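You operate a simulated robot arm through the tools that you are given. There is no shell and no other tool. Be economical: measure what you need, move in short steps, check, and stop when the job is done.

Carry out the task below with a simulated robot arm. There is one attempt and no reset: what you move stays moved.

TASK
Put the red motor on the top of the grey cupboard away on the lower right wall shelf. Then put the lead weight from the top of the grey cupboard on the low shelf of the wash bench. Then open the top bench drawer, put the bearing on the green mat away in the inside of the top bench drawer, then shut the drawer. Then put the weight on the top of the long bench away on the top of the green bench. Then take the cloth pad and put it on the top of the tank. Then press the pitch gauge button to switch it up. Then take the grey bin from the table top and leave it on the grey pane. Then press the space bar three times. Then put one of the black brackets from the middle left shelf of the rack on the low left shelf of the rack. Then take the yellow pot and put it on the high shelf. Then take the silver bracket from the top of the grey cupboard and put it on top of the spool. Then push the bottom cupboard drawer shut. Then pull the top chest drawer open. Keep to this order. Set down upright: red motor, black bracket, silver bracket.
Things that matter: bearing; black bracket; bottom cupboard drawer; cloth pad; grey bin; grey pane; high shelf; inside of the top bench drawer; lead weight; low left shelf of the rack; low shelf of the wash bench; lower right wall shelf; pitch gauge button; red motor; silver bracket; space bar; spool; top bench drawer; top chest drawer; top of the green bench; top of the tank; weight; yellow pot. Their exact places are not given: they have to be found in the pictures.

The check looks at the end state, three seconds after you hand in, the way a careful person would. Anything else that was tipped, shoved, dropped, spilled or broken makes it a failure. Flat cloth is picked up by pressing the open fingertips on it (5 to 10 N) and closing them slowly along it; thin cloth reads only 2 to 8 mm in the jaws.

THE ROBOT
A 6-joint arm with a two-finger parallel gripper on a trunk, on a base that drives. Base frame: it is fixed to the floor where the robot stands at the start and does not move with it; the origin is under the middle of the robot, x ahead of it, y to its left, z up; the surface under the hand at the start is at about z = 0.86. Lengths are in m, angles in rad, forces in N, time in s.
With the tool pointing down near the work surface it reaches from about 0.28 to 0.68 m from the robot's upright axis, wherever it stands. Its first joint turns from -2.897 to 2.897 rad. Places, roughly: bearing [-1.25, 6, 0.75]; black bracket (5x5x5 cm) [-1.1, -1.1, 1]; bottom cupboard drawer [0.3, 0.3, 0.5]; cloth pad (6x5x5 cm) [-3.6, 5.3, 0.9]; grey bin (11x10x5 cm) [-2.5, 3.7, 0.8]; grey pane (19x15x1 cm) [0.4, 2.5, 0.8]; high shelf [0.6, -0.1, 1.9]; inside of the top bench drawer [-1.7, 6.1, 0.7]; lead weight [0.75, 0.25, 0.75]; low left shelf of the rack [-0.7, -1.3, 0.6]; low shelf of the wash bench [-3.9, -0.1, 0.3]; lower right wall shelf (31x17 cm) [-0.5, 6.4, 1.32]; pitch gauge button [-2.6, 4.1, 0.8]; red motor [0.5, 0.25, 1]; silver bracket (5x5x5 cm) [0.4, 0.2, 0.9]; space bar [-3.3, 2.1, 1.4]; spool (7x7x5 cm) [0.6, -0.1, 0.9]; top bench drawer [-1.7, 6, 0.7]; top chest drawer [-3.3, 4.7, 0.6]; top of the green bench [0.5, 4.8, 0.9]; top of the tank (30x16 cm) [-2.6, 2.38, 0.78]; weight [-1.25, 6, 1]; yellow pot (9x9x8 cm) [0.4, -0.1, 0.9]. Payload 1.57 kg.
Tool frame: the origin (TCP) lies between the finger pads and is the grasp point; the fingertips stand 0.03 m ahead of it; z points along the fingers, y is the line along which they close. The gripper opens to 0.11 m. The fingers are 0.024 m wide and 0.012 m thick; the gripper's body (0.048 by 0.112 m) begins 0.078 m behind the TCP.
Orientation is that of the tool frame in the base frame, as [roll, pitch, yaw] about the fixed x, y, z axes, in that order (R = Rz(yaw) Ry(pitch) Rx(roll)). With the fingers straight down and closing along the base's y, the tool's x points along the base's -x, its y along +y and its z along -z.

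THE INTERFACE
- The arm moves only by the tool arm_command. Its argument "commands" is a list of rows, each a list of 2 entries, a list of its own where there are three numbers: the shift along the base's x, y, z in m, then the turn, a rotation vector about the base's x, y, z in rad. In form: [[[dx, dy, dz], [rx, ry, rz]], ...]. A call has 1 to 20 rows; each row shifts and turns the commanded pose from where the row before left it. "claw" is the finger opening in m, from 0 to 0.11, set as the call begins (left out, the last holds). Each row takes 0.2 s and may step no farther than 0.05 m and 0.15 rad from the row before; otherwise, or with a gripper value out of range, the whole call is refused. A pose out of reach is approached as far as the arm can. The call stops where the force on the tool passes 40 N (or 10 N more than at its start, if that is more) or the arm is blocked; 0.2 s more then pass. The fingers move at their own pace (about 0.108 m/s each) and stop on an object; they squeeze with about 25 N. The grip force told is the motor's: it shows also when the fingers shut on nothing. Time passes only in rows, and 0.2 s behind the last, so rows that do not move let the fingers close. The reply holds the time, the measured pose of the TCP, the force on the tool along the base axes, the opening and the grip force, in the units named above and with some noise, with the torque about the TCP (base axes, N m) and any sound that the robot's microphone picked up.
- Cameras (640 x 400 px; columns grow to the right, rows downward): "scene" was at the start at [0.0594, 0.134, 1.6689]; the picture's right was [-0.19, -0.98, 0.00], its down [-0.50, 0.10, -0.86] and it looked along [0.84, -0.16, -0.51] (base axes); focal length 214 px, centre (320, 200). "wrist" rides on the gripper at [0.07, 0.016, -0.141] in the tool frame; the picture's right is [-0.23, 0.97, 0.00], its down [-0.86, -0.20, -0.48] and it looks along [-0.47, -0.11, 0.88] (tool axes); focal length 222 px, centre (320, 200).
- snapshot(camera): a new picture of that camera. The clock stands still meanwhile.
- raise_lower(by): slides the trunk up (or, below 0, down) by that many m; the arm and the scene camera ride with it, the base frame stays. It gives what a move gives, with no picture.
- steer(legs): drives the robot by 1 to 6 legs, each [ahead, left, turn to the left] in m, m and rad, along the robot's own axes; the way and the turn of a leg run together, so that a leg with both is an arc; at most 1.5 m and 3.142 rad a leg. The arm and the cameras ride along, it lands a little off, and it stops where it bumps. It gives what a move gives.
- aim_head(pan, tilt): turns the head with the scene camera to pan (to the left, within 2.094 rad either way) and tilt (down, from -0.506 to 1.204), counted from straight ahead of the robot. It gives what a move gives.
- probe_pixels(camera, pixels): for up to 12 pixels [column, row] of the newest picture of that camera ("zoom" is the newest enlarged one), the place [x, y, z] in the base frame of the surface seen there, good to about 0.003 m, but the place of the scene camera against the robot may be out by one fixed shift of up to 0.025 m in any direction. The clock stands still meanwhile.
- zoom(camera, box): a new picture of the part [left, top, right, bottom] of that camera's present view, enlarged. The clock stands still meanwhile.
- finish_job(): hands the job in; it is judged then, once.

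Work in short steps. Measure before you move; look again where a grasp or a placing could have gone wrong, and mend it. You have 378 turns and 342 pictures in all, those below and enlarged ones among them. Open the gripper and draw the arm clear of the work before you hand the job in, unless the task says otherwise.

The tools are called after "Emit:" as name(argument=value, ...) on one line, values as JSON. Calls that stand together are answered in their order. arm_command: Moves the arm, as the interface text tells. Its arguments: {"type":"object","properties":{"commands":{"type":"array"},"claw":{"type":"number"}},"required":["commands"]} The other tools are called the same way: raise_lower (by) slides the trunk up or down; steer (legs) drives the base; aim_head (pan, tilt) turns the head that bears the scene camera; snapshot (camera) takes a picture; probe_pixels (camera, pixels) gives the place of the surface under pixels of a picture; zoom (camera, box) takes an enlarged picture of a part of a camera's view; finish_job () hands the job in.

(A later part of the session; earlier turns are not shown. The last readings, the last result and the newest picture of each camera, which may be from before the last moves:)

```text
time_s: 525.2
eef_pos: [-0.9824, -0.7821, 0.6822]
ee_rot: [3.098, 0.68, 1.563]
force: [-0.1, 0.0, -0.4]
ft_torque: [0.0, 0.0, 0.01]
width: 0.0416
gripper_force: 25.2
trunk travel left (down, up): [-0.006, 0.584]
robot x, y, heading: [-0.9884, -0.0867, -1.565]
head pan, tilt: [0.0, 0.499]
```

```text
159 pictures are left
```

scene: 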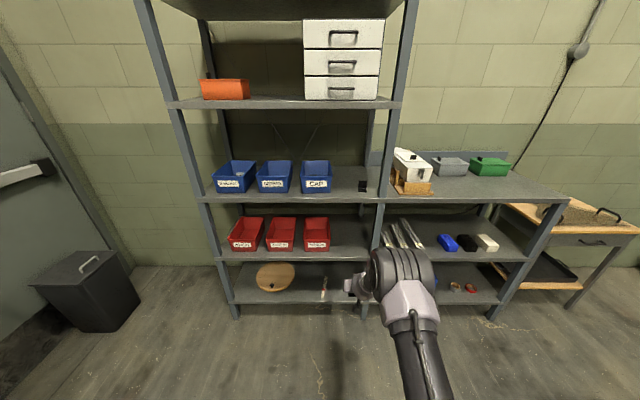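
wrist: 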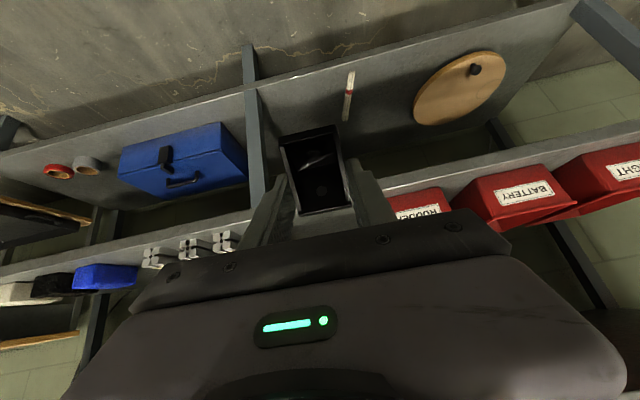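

Emit:
probe_pixels(camera="wrist", pixels=[[400, 178], [390, 190], [245, 215], [400, 205], [440, 200], [255, 180], [205, 225]])

Emit:
probe_pixels(camera="scene", pixels=[[345, 240], [345, 252], [330, 235], [329, 248], [370, 250], [345, 225], [360, 245]])

```text
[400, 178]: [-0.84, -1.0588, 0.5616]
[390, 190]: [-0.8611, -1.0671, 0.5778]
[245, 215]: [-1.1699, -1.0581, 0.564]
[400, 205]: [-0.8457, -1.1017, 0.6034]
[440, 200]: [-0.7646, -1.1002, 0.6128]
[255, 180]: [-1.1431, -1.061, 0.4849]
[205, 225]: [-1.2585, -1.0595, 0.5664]
```

```text
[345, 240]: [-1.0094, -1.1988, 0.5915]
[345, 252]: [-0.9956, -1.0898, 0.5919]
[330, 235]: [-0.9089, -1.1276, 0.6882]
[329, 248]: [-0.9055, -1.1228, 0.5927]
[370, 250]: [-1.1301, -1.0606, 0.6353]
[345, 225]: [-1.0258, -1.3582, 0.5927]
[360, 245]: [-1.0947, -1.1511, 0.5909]
```

Low shelf top ≈0.579, front y=−1.059; free x from −0.905 to −1.12. I drive in so the bracket hangs over (−1.005,−1.15).

Emit:
steer(legs=[[0.2, -0.022, 0], [0.168, 0, 0]])

Emit:
snapshot(camera="wrist")

Emit:
zoom(camera="scene", box=[220, 200, 480, 380])

```text
time_s: 527.9
eef_pos: [-1.0039, -1.1452, 0.6826]
ee_rot: [3.098, 0.679, 1.564]
force: [0.8, 0.7, -0.2]
ft_torque: [0.01, -0.01, 0.02]
width: 0.0414
gripper_force: 25.4
trunk travel left (down, up): [-0.006, 0.584]
robot x, y, heading: [-1.0033, -0.4507, -1.571]
head pan, tilt: [0.0, 0.499]
```

```text
158 pictures are left
```

wrist: 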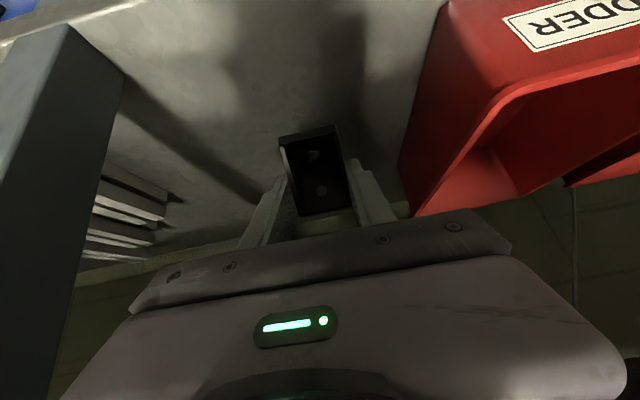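

```text
2.22 times, centred on (350, 290) of scene
```

zoom: 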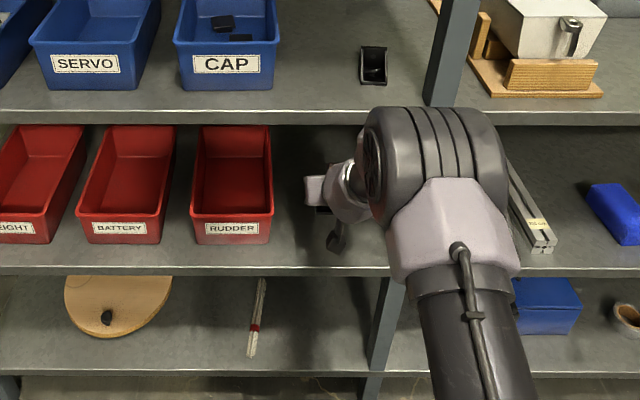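

Clear. I lower to contact.

Emit:
arm_command(commands=[[[0, 0, -0.03], [0, 0, 0]], [[0, 0, -0.025], [0, 0, 0]], [[0, 0, -0.005], [0, 0, 0]], [[0, 0, -0.003], [0, 0, 0]], [[0, 0, 0], [0, 0, 0]]])

```text
time_s: 529.1
eef_pos: [-1.0037, -1.1454, 0.6209]
ee_rot: [3.098, 0.681, 1.564]
force: [0.0, 0.3, -0.3]
ft_torque: [0.01, -0.02, -0.01]
width: 0.0414
gripper_force: 25.0
trunk travel left (down, up): [-0.006, 0.584]
robot x, y, heading: [-1.0059, -0.4511, -1.568]
head pan, tilt: [0.0, 0.499]
```

Emit:
arm_command(commands=[[[0, 0, -0.002], [0, 0, 0]], [[0, 0, -0.002], [0, 0, 0]], [[0, 0, 0], [0, 0, 0]]])

Emit:
zoom(camera="wrist", box=[230, 100, 420, 250])

```text
time_s: 529.9
eef_pos: [-1.0042, -1.1462, 0.6182]
ee_rot: [3.097, 0.686, 1.564]
force: [-0.5, 0.4, 14.0]
ft_torque: [0.31, 0.28, 0.03]
width: 0.0413
gripper_force: 24.7
trunk travel left (down, up): [-0.006, 0.584]
robot x, y, heading: [-1.0122, -0.4472, -1.568]
head pan, tilt: [0.0, 0.499]
```

```text
2.67 times, centred on (325, 175) of wrist
```

zoom: 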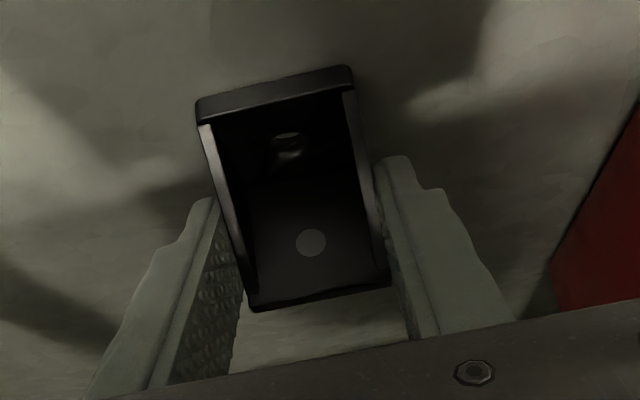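

Contact. I release, back out along the tool axis, then drive away and check.

Emit:
arm_command(commands=[[[0, 0, 0], [0, 0, 0]], [[0, 0, 0], [0, 0, 0]]], claw=0.065)

Emit:
arm_command(commands=[[[0, 0.02, 0.025], [0, 0, 0]], [[0, 0.02, 0.025], [0, 0, 0]], [[0, 0, 0], [0, 0, 0]]])

Emit:
steer(legs=[[-0.35, 0, 0]])

Emit:
zoom(camera="scene", box=[200, 160, 440, 300])

Emit:
snapshot(camera="wrist")

```text
time_s: 530.5
eef_pos: [-1.0036, -1.1444, 0.6165]
ee_rot: [3.099, 0.679, 1.564]
force: [0.8, -0.5, 0.0]
ft_torque: [-0.01, 0.01, -0.01]
width: 0.0649
gripper_force: 0.1
trunk travel left (down, up): [-0.006, 0.584]
robot x, y, heading: [-1.0054, -0.4512, -1.562]
head pan, tilt: [0.0, 0.499]
```

```text
time_s: 531.3
eef_pos: [-0.9994, -1.1169, 0.6706]
ee_rot: [3.087, 0.674, 1.557]
force: [0.2, -0.2, 0.5]
ft_torque: [0.01, 0.01, -0.02]
width: 0.0649
gripper_force: 0.0
out of reach, approached as far as the arm can: row 1, 2
trunk travel left (down, up): [-0.006, 0.584]
robot x, y, heading: [-1.0078, -0.4485, -1.562]
head pan, tilt: [0.0, 0.499]
```

```text
time_s: 533.6
eef_pos: [-1.0021, -0.7644, 0.6711]
ee_rot: [3.089, 0.672, 1.555]
force: [-0.2, 0.3, 0.1]
ft_torque: [0.02, -0.08, -0.01]
width: 0.0652
gripper_force: 0.1
trunk travel left (down, up): [-0.006, 0.584]
robot x, y, heading: [-1.0072, -0.0947, -1.565]
head pan, tilt: [0.0, 0.499]
```

```text
2.67 times, centred on (320, 230) of scene
```

zoom: 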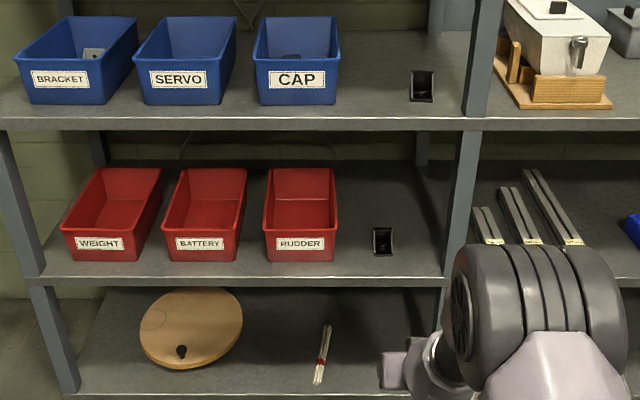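

```text
154 pictures are left
```

wrist: 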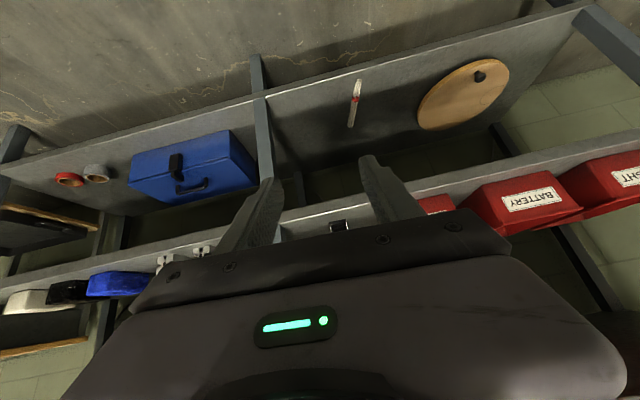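

The bracket stands upright on the low left shelf beside the RUDDER bin. Next the yellow pot: I raise the trunk, turn to the cupboard and look at pot and high shelf.

Emit:
raise_lower(by=0.35)

Emit:
steer(legs=[[0, 0, 1.565], [0.4, 0, 0]])

Emit:
aim_head(pan=0, tilt=0.0)

Emit:
snapshot(camera="scene")

```text
time_s: 537.0
eef_pos: [-1.0023, -0.7648, 1.0204]
ee_rot: [3.088, 0.674, 1.554]
force: [-0.1, 1.1, -0.5]
ft_torque: [-0.01, 0.0, 0.01]
width: 0.0648
gripper_force: 0.0
trunk travel left (down, up): [-0.356, 0.234]
robot x, y, heading: [-1.0082, -0.0941, -1.567]
head pan, tilt: [0.0, 0.499]
```

```text
time_s: 543.3
eef_pos: [0.0659, -0.0954, 1.0206]
ee_rot: [3.087, 0.672, 3.119]
force: [1.5, 0.3, 0.0]
ft_torque: [0.02, 0.02, 0.01]
width: 0.0653
gripper_force: 0.0
trunk travel left (down, up): [-0.356, 0.234]
robot x, y, heading: [-0.6018, -0.0969, -0.003]
head pan, tilt: [0.0, 0.499]
```

```text
time_s: 544.2
eef_pos: [0.0654, -0.0956, 1.0205]
ee_rot: [3.088, 0.676, 3.12]
force: [-0.2, 0.6, -0.1]
ft_torque: [-0.04, 0.0, -0.04]
width: 0.0648
gripper_force: 0.0
trunk travel left (down, up): [-0.356, 0.234]
robot x, y, heading: [-0.6063, -0.0971, -0.004]
head pan, tilt: [0.0, 0.0]
```

```text
153 pictures are left
```

scene: 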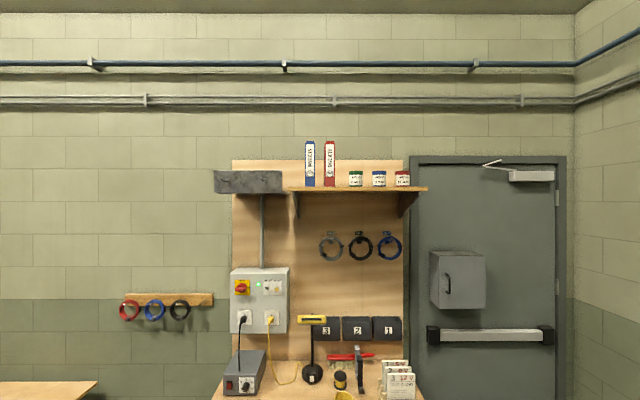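

Emit:
zoom(camera="scene", box=[200, 130, 440, 270])

Emit:
probe_pixels(camera="scene", pixels=[[287, 188], [425, 188], [310, 180], [330, 180], [356, 180], [379, 180], [402, 179], [345, 188], [250, 185], [345, 165], [343, 175], [416, 186]])

```text
2.67 times, centred on (320, 200) of scene
```

zoom: 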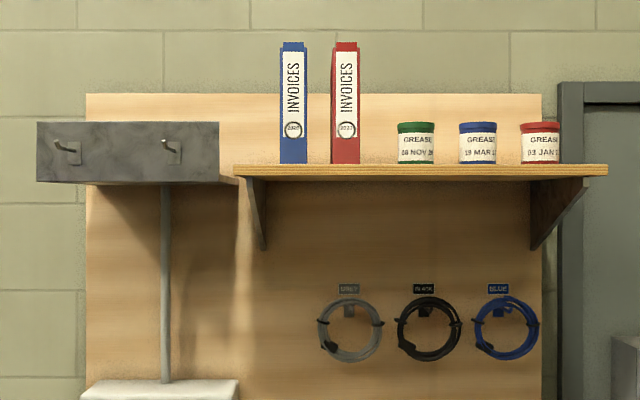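

```text
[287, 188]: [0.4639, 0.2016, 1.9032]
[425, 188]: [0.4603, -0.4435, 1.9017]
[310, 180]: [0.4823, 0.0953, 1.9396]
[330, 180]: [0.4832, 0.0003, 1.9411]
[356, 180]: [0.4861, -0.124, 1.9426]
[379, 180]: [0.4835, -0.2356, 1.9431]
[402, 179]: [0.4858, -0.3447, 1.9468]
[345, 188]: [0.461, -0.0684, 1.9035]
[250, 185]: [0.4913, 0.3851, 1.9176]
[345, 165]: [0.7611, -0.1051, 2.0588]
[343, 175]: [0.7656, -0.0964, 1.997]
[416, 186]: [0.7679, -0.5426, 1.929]
```

The high shelf (front x≈0.46, z≈1.91) holds two binders and three grease jars. I raise the trunk fully so the head camera sees over the shelf.

Emit:
raise_lower(by=0.23)

Emit:
aim_head(pan=0, tilt=0.1)

Emit:
snapshot(camera="scene")

Emit:
zoom(camera="scene", box=[210, 140, 450, 260])

```text
time_s: 546.6
eef_pos: [0.065, -0.0958, 1.2504]
ee_rot: [3.088, 0.673, 3.117]
force: [-0.1, 1.1, 0.2]
ft_torque: [-0.01, -0.01, 0.0]
width: 0.065
gripper_force: 0.1
trunk travel left (down, up): [-0.586, 0.004]
robot x, y, heading: [-0.6008, -0.0998, -0.001]
head pan, tilt: [0.0, 0.0]
```

```text
time_s: 547.3
eef_pos: [0.0663, -0.0969, 1.2513]
ee_rot: [3.087, 0.673, 3.118]
force: [-0.8, -0.6, -0.4]
ft_torque: [0.01, -0.02, 0.0]
width: 0.0649
gripper_force: 0.1
trunk travel left (down, up): [-0.586, 0.004]
robot x, y, heading: [-0.5998, -0.0988, -0.003]
head pan, tilt: [0.0, 0.099]
```

```text
151 pictures are left
```

scene: 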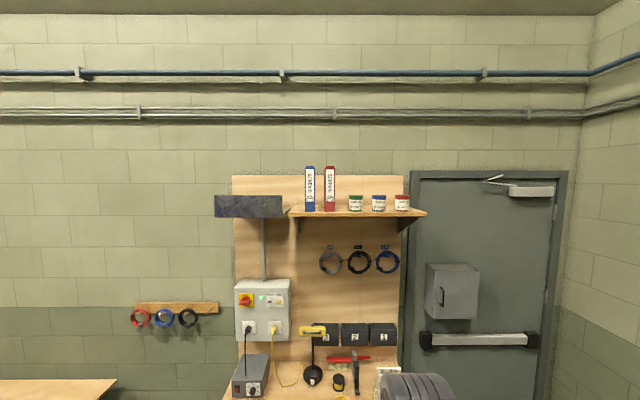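

```text
2.67 times, centred on (330, 200) of scene
```

zoom: 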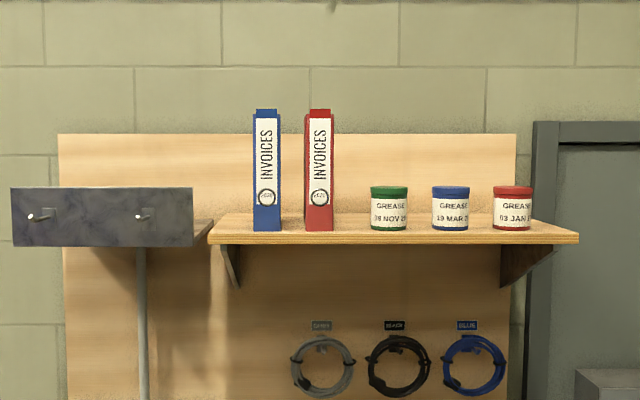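

Emit:
zoom(camera="scene", box=[285, 160, 435, 240])

Emit:
probe_pixels(camera="zoom", pixels=[[80, 180], [190, 180], [250, 180], [250, 200], [330, 170], [430, 180], [540, 180], [300, 200], [210, 205], [60, 215], [590, 215], [30, 205]])

```text
4.27 times, centred on (360, 200) of scene
```

zoom: 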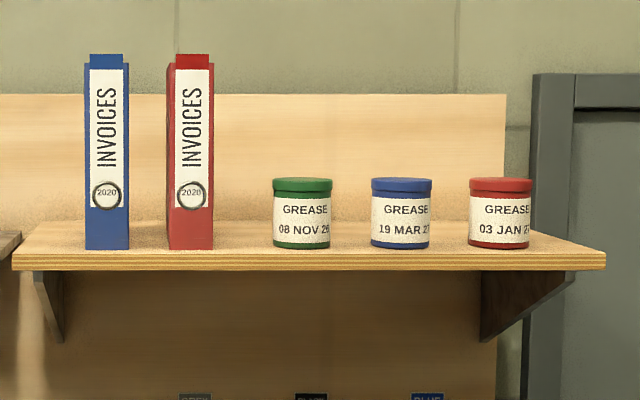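

```text
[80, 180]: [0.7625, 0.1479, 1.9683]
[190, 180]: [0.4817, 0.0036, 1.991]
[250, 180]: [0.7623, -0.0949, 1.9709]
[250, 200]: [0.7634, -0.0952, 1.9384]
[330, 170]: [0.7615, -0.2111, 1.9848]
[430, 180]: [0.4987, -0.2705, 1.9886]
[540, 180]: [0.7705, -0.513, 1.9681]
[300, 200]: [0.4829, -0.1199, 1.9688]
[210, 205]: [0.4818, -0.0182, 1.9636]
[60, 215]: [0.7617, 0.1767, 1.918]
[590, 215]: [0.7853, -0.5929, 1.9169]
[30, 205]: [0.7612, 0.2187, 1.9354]
```

Free room exists only behind/right of the jars (right-back corner of the shelf). I test whether the arm can reach z≈1.95 with a horizontal tool, here in open space.

Emit:
arm_command(commands=[[[0, 0, 0.03], [0, -0.13, 0]], [[0, 0, 0.03], [0, -0.13, 0]], [[0, 0, 0.03], [0, -0.13, 0]], [[0, 0, 0.03], [0, -0.13, 0]], [[0, 0, 0.03], [0, -0.13, 0]], [[0, 0, 0.03], [0, -0.13, 0]], [[0, 0, 0.03], [0, -0.12, 0]], [[0, 0, 0], [0, 0, 0]]])

Emit:
arm_command(commands=[[[0, 0, 0.045], [0, 0, 0]], [[0, 0, 0.045], [0, 0, 0]], [[0, 0, 0.045], [0, 0, 0]], [[0, 0, 0.045], [0, 0, 0]], [[0, 0, 0.045], [0, 0, 0]], [[0, 0, 0.045], [0, 0, 0]], [[0, 0, 0.045], [0, 0, 0]], [[0, 0, 0.045], [0, 0, 0]], [[0, 0, 0.045], [0, 0, 0]], [[0, 0, 0.045], [0, 0, 0]], [[0, 0, 0], [0, 0, 0]]])

```text
time_s: 549.1
eef_pos: [0.3144, -0.0766, 1.5593]
ee_rot: [2.545, 1.489, 2.611]
force: [0.1, 0.3, 0.1]
ft_torque: [0.02, -0.02, -0.01]
width: 0.065
gripper_force: 0.0
out of reach, approached as far as the arm can: row 1, 2, 3, 4, 5, 6, 7
trunk travel left (down, up): [-0.586, 0.004]
robot x, y, heading: [-0.6024, -0.0961, -0.003]
head pan, tilt: [0.0, 0.099]
```

```text
time_s: 551.5
eef_pos: [0.2264, -0.0803, 1.9356]
ee_rot: [2.574, 1.49, 2.633]
force: [0.0, 0.2, 0.2]
ft_torque: [-0.01, -0.01, 0.04]
width: 0.065
gripper_force: 0.1
out of reach, approached as far as the arm can: row 4, 5, 6, 7, 8, 9, 10
trunk travel left (down, up): [-0.586, 0.004]
robot x, y, heading: [-0.602, -0.0952, 0.001]
head pan, tilt: [0.0, 0.099]
```

Reach is ample: z=1.94 at 0.83 m. I'll carry the pot with a horizontal tool and bring it in diagonally at the shelf's right-back. First I lower to pot height and look.

Emit:
raise_lower(by=-0.5)

Emit:
arm_command(commands=[[[-0.02, 0, -0.045], [0, 0, -0.06]], [[-0.02, 0, -0.045], [0, -0.06, 0]], [[-0.02, 0, -0.045], [0, 0, 0]], [[-0.02, 0, -0.045], [0, 0, 0]], [[-0.02, 0, -0.045], [0, 0, 0]], [[-0.02, 0, -0.045], [0, 0, 0]], [[-0.02, 0, -0.045], [0, 0, 0]], [[-0.01, 0, -0.045], [0, 0, 0]], [[0, 0, 0], [0, 0, 0]]], claw=0.11)

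Emit:
aim_head(pan=-0.25, tilt=0.5)

Emit:
snapshot(camera="scene")

Emit:
snapshot(camera="wrist")

```text
refused: -0.5 is not a number from -0.4 to 0.4
```

```text
time_s: 553.5
eef_pos: [0.0859, -0.0692, 1.5935]
ee_rot: [1.699, 1.526, 1.696]
force: [-0.2, -0.1, 0.3]
ft_torque: [0.02, -0.01, -0.01]
width: 0.1101
gripper_force: 0.1
out of reach, approached as far as the arm can: row 2
trunk travel left (down, up): [-0.586, 0.004]
robot x, y, heading: [-0.6052, -0.098, -0.005]
head pan, tilt: [0.0, 0.099]
```

```text
time_s: 554.4
eef_pos: [0.0875, -0.0708, 1.5934]
ee_rot: [1.714, 1.528, 1.714]
force: [-0.4, 0.7, -0.7]
ft_torque: [-0.01, 0.0, 0.02]
width: 0.1101
gripper_force: 0.0
trunk travel left (down, up): [-0.586, 0.004]
robot x, y, heading: [-0.6011, -0.0962, -0.003]
head pan, tilt: [-0.25, 0.499]
```

```text
148 pictures are left
```

scene: 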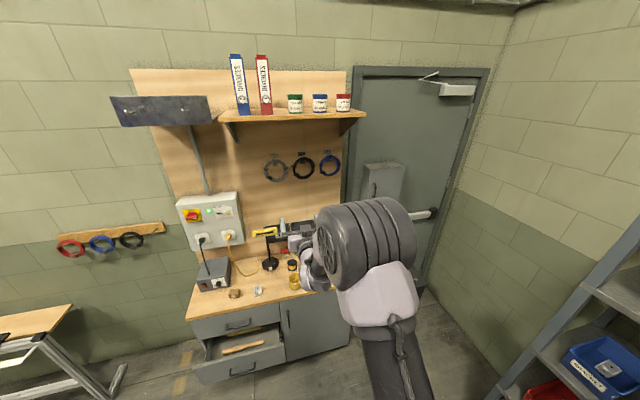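

```text
147 pictures are left
```

wrist: 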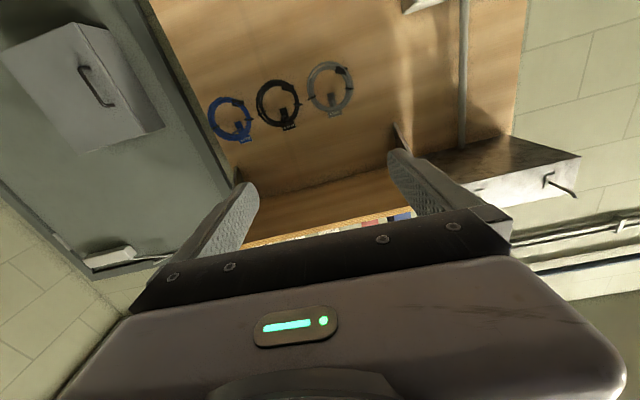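

The open drawer and the pot (293,282) are visible. I lower the trunk in two steps and bring the hand to z≈1.0.

Emit:
raise_lower(by=-0.36)

Emit:
arm_command(commands=[[[0, 0, -0.045], [0, 0, 0]], [[0, 0, -0.045], [0, 0, 0]], [[0, 0, -0.045], [0, 0, 0]], [[0, 0, -0.045], [0, 0, 0]], [[0, 0, -0.04], [0, 0, 0]], [[0, 0, 0], [0, 0, 0]]])

Emit:
snapshot(camera="scene")

Emit:
snapshot(camera="wrist")

```text
time_s: 557.9
eef_pos: [0.0868, -0.0687, 1.2341]
ee_rot: [1.713, 1.527, 1.712]
force: [0.0, 0.0, 0.1]
ft_torque: [-0.02, -0.02, -0.02]
width: 0.1101
gripper_force: 0.0
trunk travel left (down, up): [-0.226, 0.364]
robot x, y, heading: [-0.5993, -0.0941, -0.004]
head pan, tilt: [-0.25, 0.499]
```

```text
time_s: 559.3
eef_pos: [0.0868, -0.0705, 1.0113]
ee_rot: [1.708, 1.527, 1.707]
force: [0.7, 0.5, 0.5]
ft_torque: [0.0, 0.0, -0.02]
width: 0.1101
gripper_force: 0.1
trunk travel left (down, up): [-0.226, 0.364]
robot x, y, heading: [-0.6056, -0.0983, -0.006]
head pan, tilt: [-0.25, 0.499]
```

```text
146 pictures are left
```

scene: 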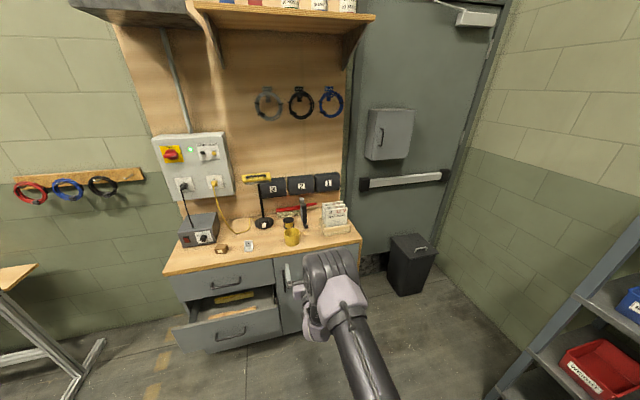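

```text
145 pictures are left
```

wrist: 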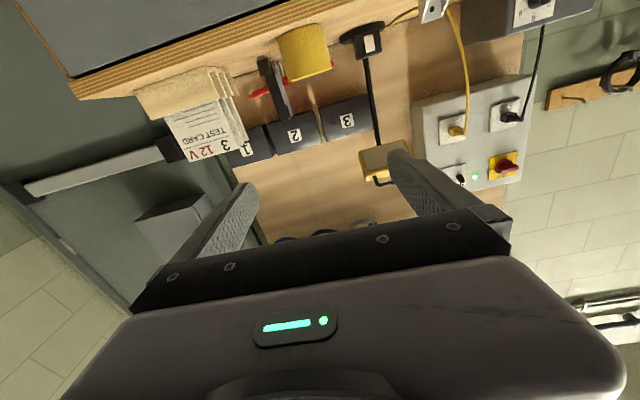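

Emit:
zoom(camera="scene", box=[220, 190, 380, 300])

Emit:
probe_pixels(camera="wrist", pixels=[[304, 55], [288, 60], [322, 50], [305, 75], [305, 35], [300, 78], [250, 45], [180, 95], [290, 90], [300, 15]])

Emit:
probe_pixels(camera="scene", pixels=[[292, 237], [284, 236], [300, 236], [292, 230], [292, 245], [390, 292], [392, 240], [433, 245], [356, 243], [333, 218]])

```text
3.64 times, centred on (300, 245) of scene
```

zoom: 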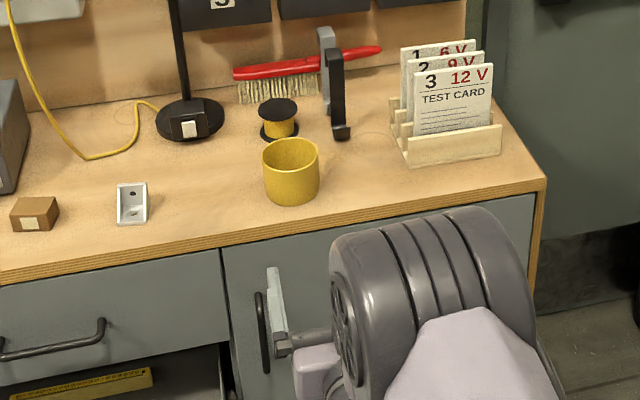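

```text
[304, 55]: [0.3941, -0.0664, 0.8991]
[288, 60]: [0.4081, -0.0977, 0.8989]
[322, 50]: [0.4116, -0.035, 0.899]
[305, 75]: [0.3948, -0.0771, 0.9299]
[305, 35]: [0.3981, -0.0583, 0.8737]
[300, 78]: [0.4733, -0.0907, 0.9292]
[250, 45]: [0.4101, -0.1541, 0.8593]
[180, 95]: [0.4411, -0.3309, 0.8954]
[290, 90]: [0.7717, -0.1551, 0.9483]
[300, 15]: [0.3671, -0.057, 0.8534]
```

```text
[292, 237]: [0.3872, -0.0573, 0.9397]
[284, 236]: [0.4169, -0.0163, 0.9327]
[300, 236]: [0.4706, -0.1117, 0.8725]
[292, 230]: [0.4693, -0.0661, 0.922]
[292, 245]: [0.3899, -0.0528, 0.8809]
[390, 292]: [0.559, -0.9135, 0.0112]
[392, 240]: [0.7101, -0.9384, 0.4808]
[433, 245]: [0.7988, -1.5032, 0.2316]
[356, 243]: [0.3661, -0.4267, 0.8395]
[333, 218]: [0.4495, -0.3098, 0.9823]
```

Pot: centre (0.437,−0.066), Ø≈0.086, z 0.859–0.935. I level the roll, lower to z=0.90, and drive in so the fingers straddle it.

Emit:
arm_command(commands=[[[0, 0.0025, -0.04], [-0.043, 0, 0]], [[0, 0.002, -0.04], [0, 0, 0]], [[0, 0, -0.031], [0, 0, 0]], [[0, 0, 0], [0, 0, 0]]])

Emit:
steer(legs=[[0.22, 0, 0]])

Emit:
snapshot(camera="wrist")

```text
time_s: 560.3
eef_pos: [0.0864, -0.0648, 0.9032]
ee_rot: [-3.084, 1.565, -3.086]
force: [0.0, 0.0, 0.2]
ft_torque: [-0.04, 0.0, 0.0]
width: 0.1101
gripper_force: 0.1
trunk travel left (down, up): [-0.226, 0.364]
robot x, y, heading: [-0.6015, -0.0997, -0.004]
head pan, tilt: [-0.25, 0.499]
```

```text
time_s: 562.0
eef_pos: [0.3053, -0.067, 0.9014]
ee_rot: [-3.108, 1.564, -3.106]
force: [0.4, 0.0, -0.6]
ft_torque: [0.01, -0.02, 0.0]
width: 0.1099
gripper_force: 0.1
trunk travel left (down, up): [-0.226, 0.364]
robot x, y, heading: [-0.3873, -0.0987, -0.006]
head pan, tilt: [-0.25, 0.499]
```

```text
143 pictures are left
```

wrist: 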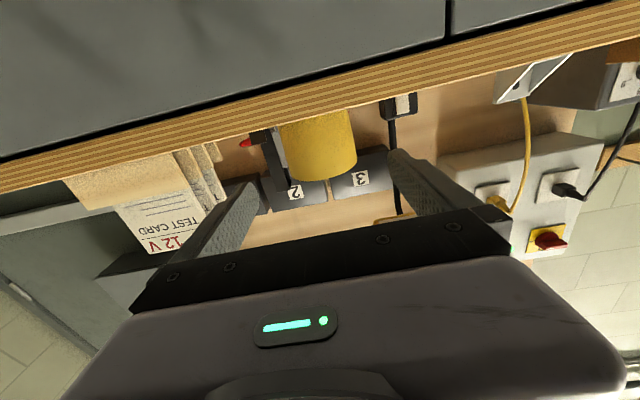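

The pot is centred. I probe the black upright and spool near the finger path.

Emit:
snapshot(camera="scene")

Emit:
zoom(camera="scene", box=[220, 190, 420, 330])

```text
142 pictures are left
```

scene: 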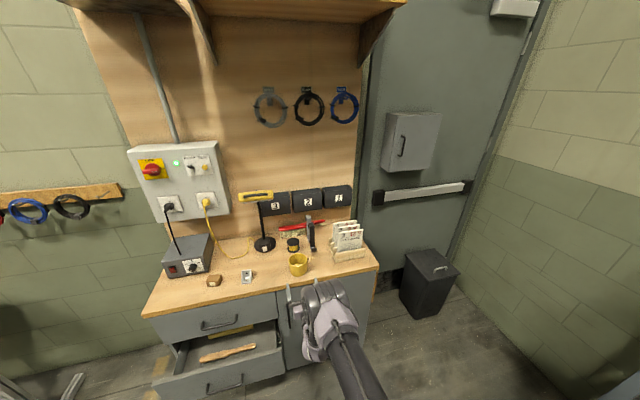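

```text
2.86 times, centred on (320, 260) of scene
```

zoom: 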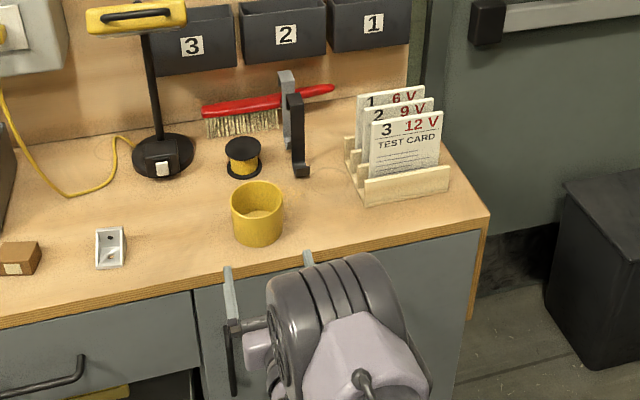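

Emit:
probe_pixels(camera="scene", pixels=[[313, 250], [310, 228], [293, 251], [287, 250], [299, 250], [290, 240], [246, 277], [298, 270], [291, 262], [307, 262], [235, 400], [283, 372]])

```text
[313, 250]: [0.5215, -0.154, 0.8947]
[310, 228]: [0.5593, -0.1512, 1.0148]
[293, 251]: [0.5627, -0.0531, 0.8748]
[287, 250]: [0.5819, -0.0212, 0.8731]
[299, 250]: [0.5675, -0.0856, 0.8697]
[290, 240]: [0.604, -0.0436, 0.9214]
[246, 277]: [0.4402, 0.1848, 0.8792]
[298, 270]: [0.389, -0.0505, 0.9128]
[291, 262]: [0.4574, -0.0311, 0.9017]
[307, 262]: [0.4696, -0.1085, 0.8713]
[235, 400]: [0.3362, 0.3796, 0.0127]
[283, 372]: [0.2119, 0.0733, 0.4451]
```

Clear. I drive 0.132 m forward so the pot is between the fingers, then close.

Emit:
steer(legs=[[0.132, 0.001, 0]])

Emit:
snapshot(camera="wrist")

```text
time_s: 563.3
eef_pos: [0.4353, -0.0664, 0.9022]
ee_rot: [-3.103, 1.564, -3.104]
force: [1.0, 0.0, -0.1]
ft_torque: [-0.01, 0.0, -0.01]
width: 0.11
gripper_force: 0.0
trunk travel left (down, up): [-0.226, 0.364]
robot x, y, heading: [-0.2538, -0.0953, -0.008]
head pan, tilt: [-0.25, 0.499]
```

```text
140 pictures are left
```

wrist: 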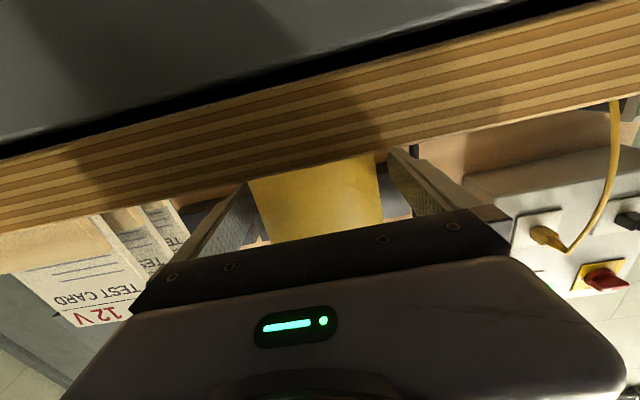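

The pot fills the gap between the pads. I close.

Emit:
arm_command(commands=[[[0, 0, 0], [0, 0, 0]], [[0, 0, 0], [0, 0, 0]], [[0, 0, 0], [0, 0, 0]]], claw=0.0)

Emit:
arm_command(commands=[[[0, 0, 0.02], [0, 0, 0]], [[0, 0, 0.03], [0, 0, 0]], [[0, 0, 0.03], [0, 0, 0]], [[0, 0, 0], [0, 0, 0]]])

Emit:
snapshot(camera="wrist")

```text
time_s: 564.1
eef_pos: [0.4354, -0.0659, 0.9016]
ee_rot: [-3.088, 1.565, -3.09]
force: [0.6, 0.1, 3.2]
ft_torque: [0.15, 0.04, -0.03]
width: 0.0868
gripper_force: 25.3
trunk travel left (down, up): [-0.226, 0.364]
robot x, y, heading: [-0.2529, -0.097, -0.003]
head pan, tilt: [-0.25, 0.499]
```

```text
time_s: 565.1
eef_pos: [0.4357, -0.0663, 0.9848]
ee_rot: [-3.14, 1.565, -3.14]
force: [0.2, 0.0, -1.6]
ft_torque: [0.02, -0.01, 0.0]
width: 0.0867
gripper_force: 24.8
trunk travel left (down, up): [-0.226, 0.364]
robot x, y, heading: [-0.2545, -0.096, -0.004]
head pan, tilt: [-0.25, 0.499]
```

```text
139 pictures are left
```

wrist: 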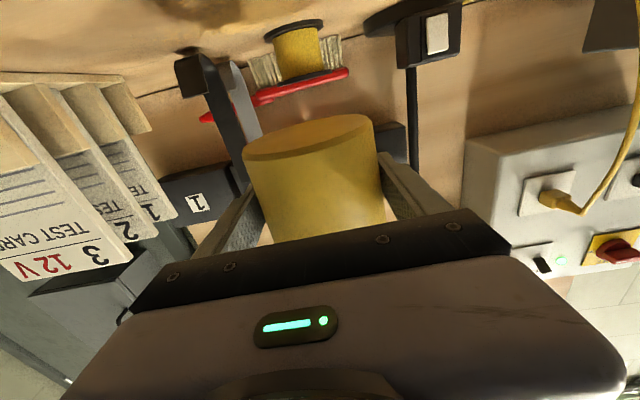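

Held (86.7 mm). I back away, raise the trunk fully and lift the pot high (TCP ≈2.05) in open space.

Emit:
steer(legs=[[-0.5, 0, 0]])

Emit:
raise_lower(by=0.362)

Emit:
arm_command(commands=[[[0, 0, 0.045], [0, 0, 0]], [[0, 0, 0.045], [0, 0, 0]], [[0, 0, 0.045], [0, 0, 0]], [[0, 0, 0.045], [0, 0, 0]], [[0, 0, 0.045], [0, 0, 0]], [[0, 0, 0.045], [0, 0, 0]], [[0, 0, 0.045], [0, 0, 0]], [[0, 0, 0.045], [0, 0, 0]], [[0, 0, 0.045], [0, 0, 0]], [[0, 0, 0.045], [0, 0, 0]], [[0, 0, 0.045], [0, 0, 0]], [[0, 0, 0.045], [0, 0, 0]], [[0, 0, 0.045], [0, 0, 0]], [[0, 0, 0.045], [0, 0, 0]], [[0, 0, 0.045], [0, 0, 0]], [[0, 0, 0.025], [0, 0, 0]], [[0, 0, 0], [0, 0, 0]]])

```text
time_s: 568.0
eef_pos: [-0.0676, -0.0648, 0.9831]
ee_rot: [-3.099, 1.566, -3.105]
force: [0.3, 0.4, -0.3]
ft_torque: [-0.02, -0.01, 0.0]
width: 0.0868
gripper_force: 25.2
trunk travel left (down, up): [-0.226, 0.364]
robot x, y, heading: [-0.7587, -0.0961, -0.007]
head pan, tilt: [-0.25, 0.499]
```

```text
time_s: 571.5
eef_pos: [-0.0675, -0.0639, 1.3461]
ee_rot: [-3.104, 1.562, -3.108]
force: [0.7, -0.3, 0.1]
ft_torque: [-0.01, -0.01, -0.04]
width: 0.0866
gripper_force: 24.6
trunk travel left (down, up): [-0.588, 0.002]
robot x, y, heading: [-0.7586, -0.0901, -0.01]
head pan, tilt: [-0.25, 0.499]
```

```text
time_s: 575.1
eef_pos: [-0.0683, -0.062, 2.0339]
ee_rot: [-2.965, 1.569, -2.977]
force: [-0.1, -0.4, -1.0]
ft_torque: [-0.02, 0.01, -0.01]
width: 0.0866
gripper_force: 25.4
out of reach, approached as far as the arm can: row 14, 16
trunk travel left (down, up): [-0.588, 0.002]
robot x, y, heading: [-0.7573, -0.0961, -0.007]
head pan, tilt: [-0.25, 0.499]
```

The pot is at z≈2.03 (bottom 1.99). I drive: first diagonally right-forward in front of the shelf end, staying clear of shelf and rack.

Emit:
steer(legs=[[0.63, -0.65, 0]])

Emit:
aim_head(pan=0.5, tilt=0.1)

Emit:
snapshot(camera="scene")

```text
time_s: 579.9
eef_pos: [0.5549, -0.7102, 2.0338]
ee_rot: [-2.918, 1.57, -2.922]
force: [0.4, -0.1, -1.3]
ft_torque: [0.0, -0.02, 0.0]
width: 0.0864
gripper_force: 24.9
trunk travel left (down, up): [-0.588, 0.002]
robot x, y, heading: [-0.1347, -0.7466, -0.003]
head pan, tilt: [-0.25, 0.499]
```

```text
time_s: 581.0
eef_pos: [0.5549, -0.7098, 2.0331]
ee_rot: [-2.951, 1.569, -2.959]
force: [-0.2, -0.1, -1.2]
ft_torque: [-0.03, -0.03, 0.05]
width: 0.0867
gripper_force: 25.3
trunk travel left (down, up): [-0.588, 0.002]
robot x, y, heading: [-0.1309, -0.7443, -0.002]
head pan, tilt: [0.499, 0.099]
```

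```text
138 pictures are left
```

scene: 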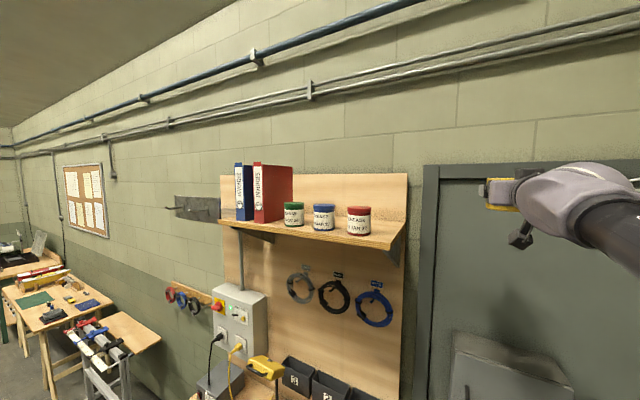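

Excellent view of the shelf. I zoom and probe the right-back free surface and the red jar.

Emit:
zoom(camera="scene", box=[215, 150, 425, 280])

Emit:
probe_pixels(camera="scene", pixels=[[385, 228], [380, 238], [375, 220], [390, 217], [358, 207], [358, 230], [371, 212], [390, 245], [405, 221], [340, 215], [323, 205], [395, 232]])

```text
3.05 times, centred on (320, 215) of scene
```

zoom: 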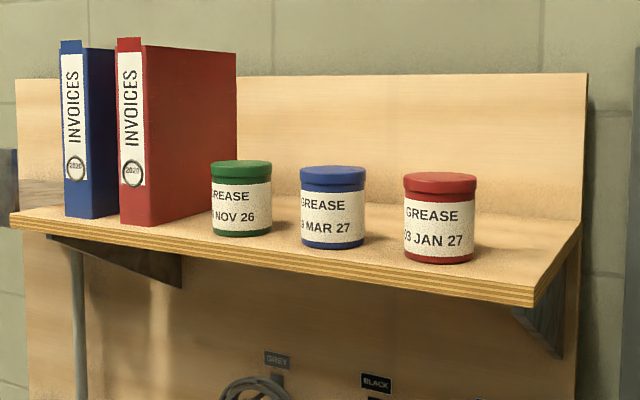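

```text
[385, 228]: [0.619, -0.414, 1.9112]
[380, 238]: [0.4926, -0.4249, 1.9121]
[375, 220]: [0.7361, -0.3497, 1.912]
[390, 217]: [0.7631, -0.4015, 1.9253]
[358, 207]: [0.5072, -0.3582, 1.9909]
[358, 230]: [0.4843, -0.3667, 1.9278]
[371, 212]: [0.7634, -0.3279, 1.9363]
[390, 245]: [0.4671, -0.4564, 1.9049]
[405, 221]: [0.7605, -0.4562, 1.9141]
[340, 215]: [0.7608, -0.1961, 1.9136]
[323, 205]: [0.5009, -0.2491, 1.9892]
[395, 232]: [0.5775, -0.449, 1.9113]
```

Shelf top ≈1.899 (true), right end y≈−0.456, red jar's centre ≈(0.517,−0.35). I make the arc leg to (0.10,−1.0) turning 0.7 rad left.

Emit:
steer(legs=[[0.131, -0.326, 0.7]])

Emit:
aim_head(pan=0.15, tilt=0.2)

Emit:
snapshot(camera="scene")

```text
time_s: 583.3
eef_pos: [0.602, -0.5351, 2.0339]
ee_rot: [-2.792, 1.568, -2.106]
force: [-0.3, -0.1, -1.5]
ft_torque: [-0.02, -0.03, -0.04]
width: 0.0864
gripper_force: 24.9
trunk travel left (down, up): [-0.588, 0.002]
robot x, y, heading: [0.097, -1.0042, 0.691]
head pan, tilt: [0.499, 0.099]
```

```text
time_s: 584.1
eef_pos: [0.6024, -0.5353, 2.0338]
ee_rot: [-2.929, 1.568, -2.24]
force: [-0.5, 0.2, -1.1]
ft_torque: [0.0, 0.01, -0.01]
width: 0.0863
gripper_force: 24.9
trunk travel left (down, up): [-0.588, 0.002]
robot x, y, heading: [0.0957, -1.0056, 0.691]
head pan, tilt: [0.15, 0.201]
```

```text
136 pictures are left
```

scene: 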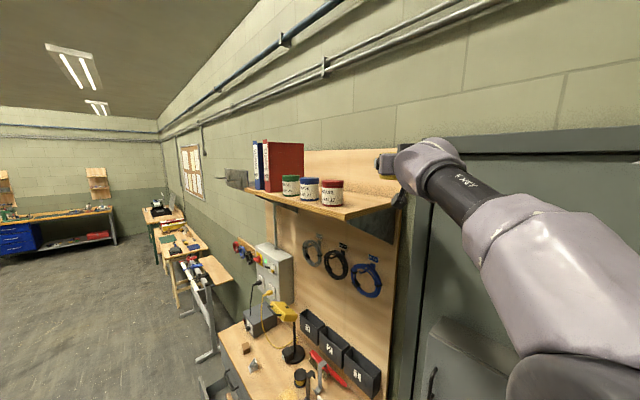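

TCP is at (0.602,−0.535). I drive the small diagonal bringing the pot over (0.645,−0.40).

Emit:
steer(legs=[[0.119, 0.077, 0]])

Emit:
snapshot(camera="scene")

Emit:
zoom(camera="scene", box=[280, 130, 440, 230])

Emit:
snapshot(camera="wrist")

```text
time_s: 585.4
eef_pos: [0.6436, -0.4038, 2.036]
ee_rot: [-0.324, 1.571, 0.366]
force: [-0.3, -0.1, -1.5]
ft_torque: [0.01, 0.02, 0.01]
width: 0.0863
gripper_force: 24.5
trunk travel left (down, up): [-0.588, 0.002]
robot x, y, heading: [0.1362, -0.8684, 0.695]
head pan, tilt: [0.15, 0.201]
```

```text
135 pictures are left
```

scene: 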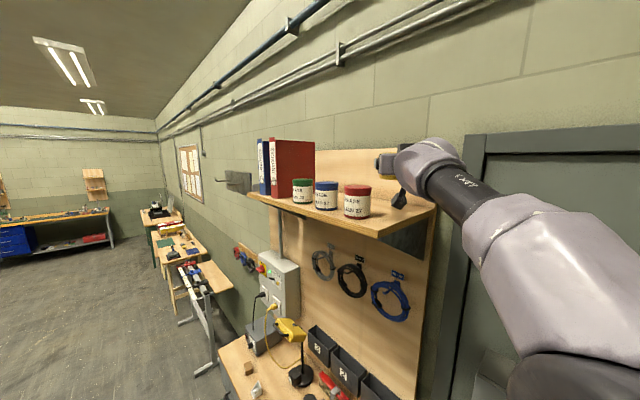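

```text
4.00 times, centred on (360, 180) of scene
```

zoom: 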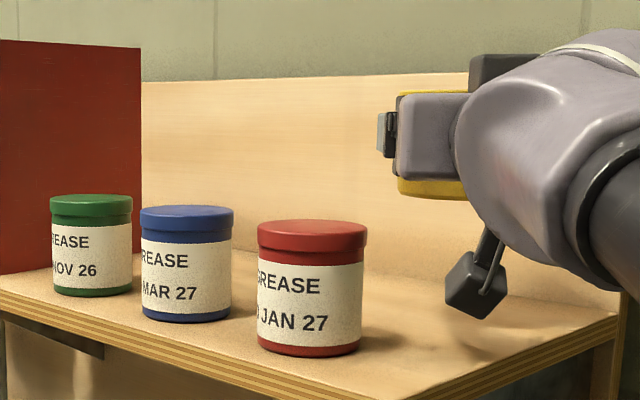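

```text
133 pictures are left
```

wrist: 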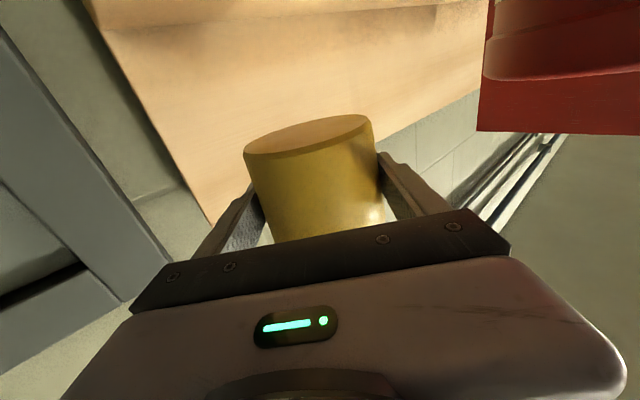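

The camera module below the hand would meet the shelf's right end when lowering. I yaw the hand 0.4 rad more to the left so it clears.

Emit:
arm_command(commands=[[[0, 0, 0], [0, 0, 0.1]], [[0, 0, 0], [0, 0, 0.1]], [[0, 0, 0], [0, 0, 0.1]], [[0, 0, 0], [0, 0, 0.1]], [[0, 0, 0], [0, 0, 0]]])

Emit:
snapshot(camera="scene")

Emit:
zoom(camera="scene", box=[320, 120, 460, 240])

```text
time_s: 586.6
eef_pos: [0.6458, -0.4012, 2.0331]
ee_rot: [-2.816, 1.57, -2.128]
force: [-0.2, -0.1, -0.8]
ft_torque: [-0.01, -0.01, -0.01]
width: 0.0864
gripper_force: 25.4
out of reach, approached as far as the arm can: row 1, 2, 3, 4
trunk travel left (down, up): [-0.588, 0.002]
robot x, y, heading: [0.1411, -0.8688, 0.69]
head pan, tilt: [0.15, 0.201]
```

```text
132 pictures are left
```

scene: 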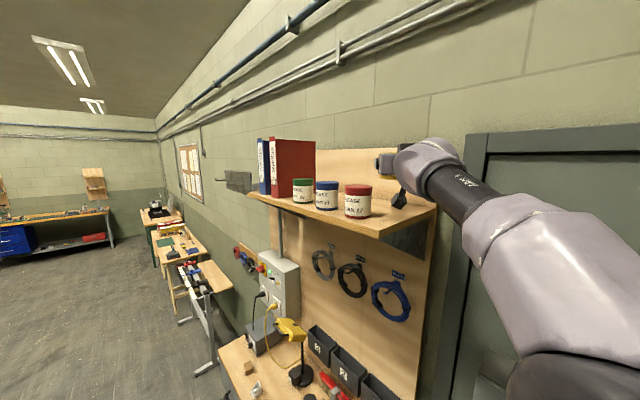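

```text
3.33 times, centred on (390, 180) of scene
```

zoom: 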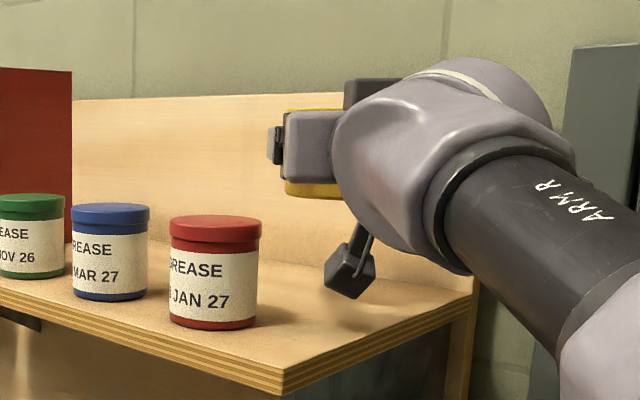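

Rotation was out of reach at this extension. I retract the hand 8 cm toward the robot and rotate there.

Emit:
arm_command(commands=[[[-0.031, -0.026, 0], [0, 0, 0]], [[-0.031, -0.026, 0], [0, 0, 0]], [[0, -0.02, 0], [0, 0, 0.1]], [[0, -0.02, 0], [0, 0, 0.1]], [[0, 0, 0], [0, 0, 0.1]], [[0, 0, 0], [0, 0, 0.1]], [[0, 0, 0], [0, 0, 0]]])

Emit:
snapshot(camera="wrist")

```text
time_s: 588.2
eef_pos: [0.5782, -0.4493, 2.0317]
ee_rot: [-0.334, 1.569, 0.397]
force: [-0.3, -0.7, -1.3]
ft_torque: [0.01, 0.02, -0.01]
width: 0.0864
gripper_force: 24.6
out of reach, approached as far as the arm can: row 3, 4, 5, 6
trunk travel left (down, up): [-0.588, 0.002]
robot x, y, heading: [0.1374, -0.8706, 0.695]
head pan, tilt: [0.15, 0.201]
```

```text
130 pictures are left
```

wrist: 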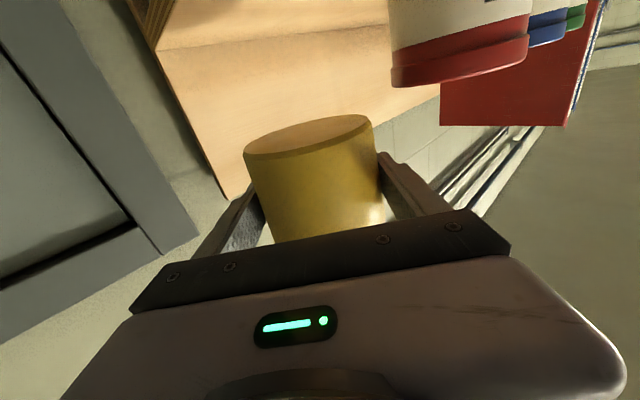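

Left yaw is at a wrist limit. Instead I'll place slightly nearer the shelf's end: TCP (0.64,−0.425), where the camera module stays outside the end. I move there and begin lowering.

Emit:
arm_command(commands=[[[0.031, 0.012, 0], [0, 0, 0]], [[0.031, 0.012, 0], [0, 0, 0]], [[0, 0, -0.03], [0, 0, 0]], [[0, 0, 0], [0, 0, 0]]])

Emit:
snapshot(camera="scene")

Emit:
zoom(camera="scene", box=[320, 120, 460, 240])

```text
time_s: 589.2
eef_pos: [0.6339, -0.4181, 1.9976]
ee_rot: [-0.289, 1.566, 0.431]
force: [0.5, -0.1, -1.3]
ft_torque: [0.01, -0.03, -0.03]
width: 0.0862
gripper_force: 24.7
out of reach, approached as far as the arm can: row 1, 2
trunk travel left (down, up): [-0.588, 0.002]
robot x, y, heading: [0.1399, -0.8682, 0.696]
head pan, tilt: [0.15, 0.201]
```

```text
129 pictures are left
```

scene: 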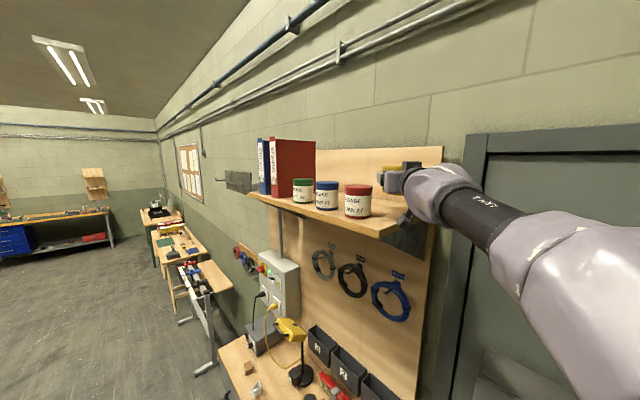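

```text
3.33 times, centred on (390, 180) of scene
```

zoom: 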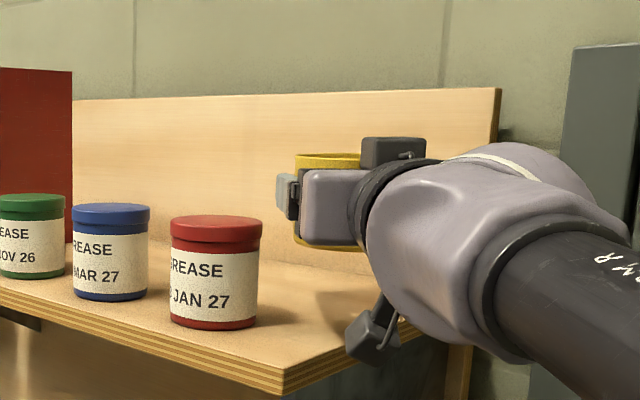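

I probe the camera module and shelf corner positions.

Emit:
probe_pixels(camera="zoom", pixels=[[362, 350], [385, 340], [352, 335], [365, 325], [395, 330], [285, 375], [400, 322], [465, 290], [320, 245], [340, 240], [375, 362], [440, 303]])

```text
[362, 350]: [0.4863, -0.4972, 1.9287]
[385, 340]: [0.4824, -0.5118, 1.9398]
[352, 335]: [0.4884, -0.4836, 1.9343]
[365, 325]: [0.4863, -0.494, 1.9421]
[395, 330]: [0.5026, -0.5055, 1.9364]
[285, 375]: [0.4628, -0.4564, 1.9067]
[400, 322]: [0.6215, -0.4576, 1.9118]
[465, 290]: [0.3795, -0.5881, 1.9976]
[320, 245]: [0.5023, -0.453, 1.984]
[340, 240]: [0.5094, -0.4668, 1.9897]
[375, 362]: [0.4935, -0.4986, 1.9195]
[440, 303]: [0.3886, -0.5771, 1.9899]
```

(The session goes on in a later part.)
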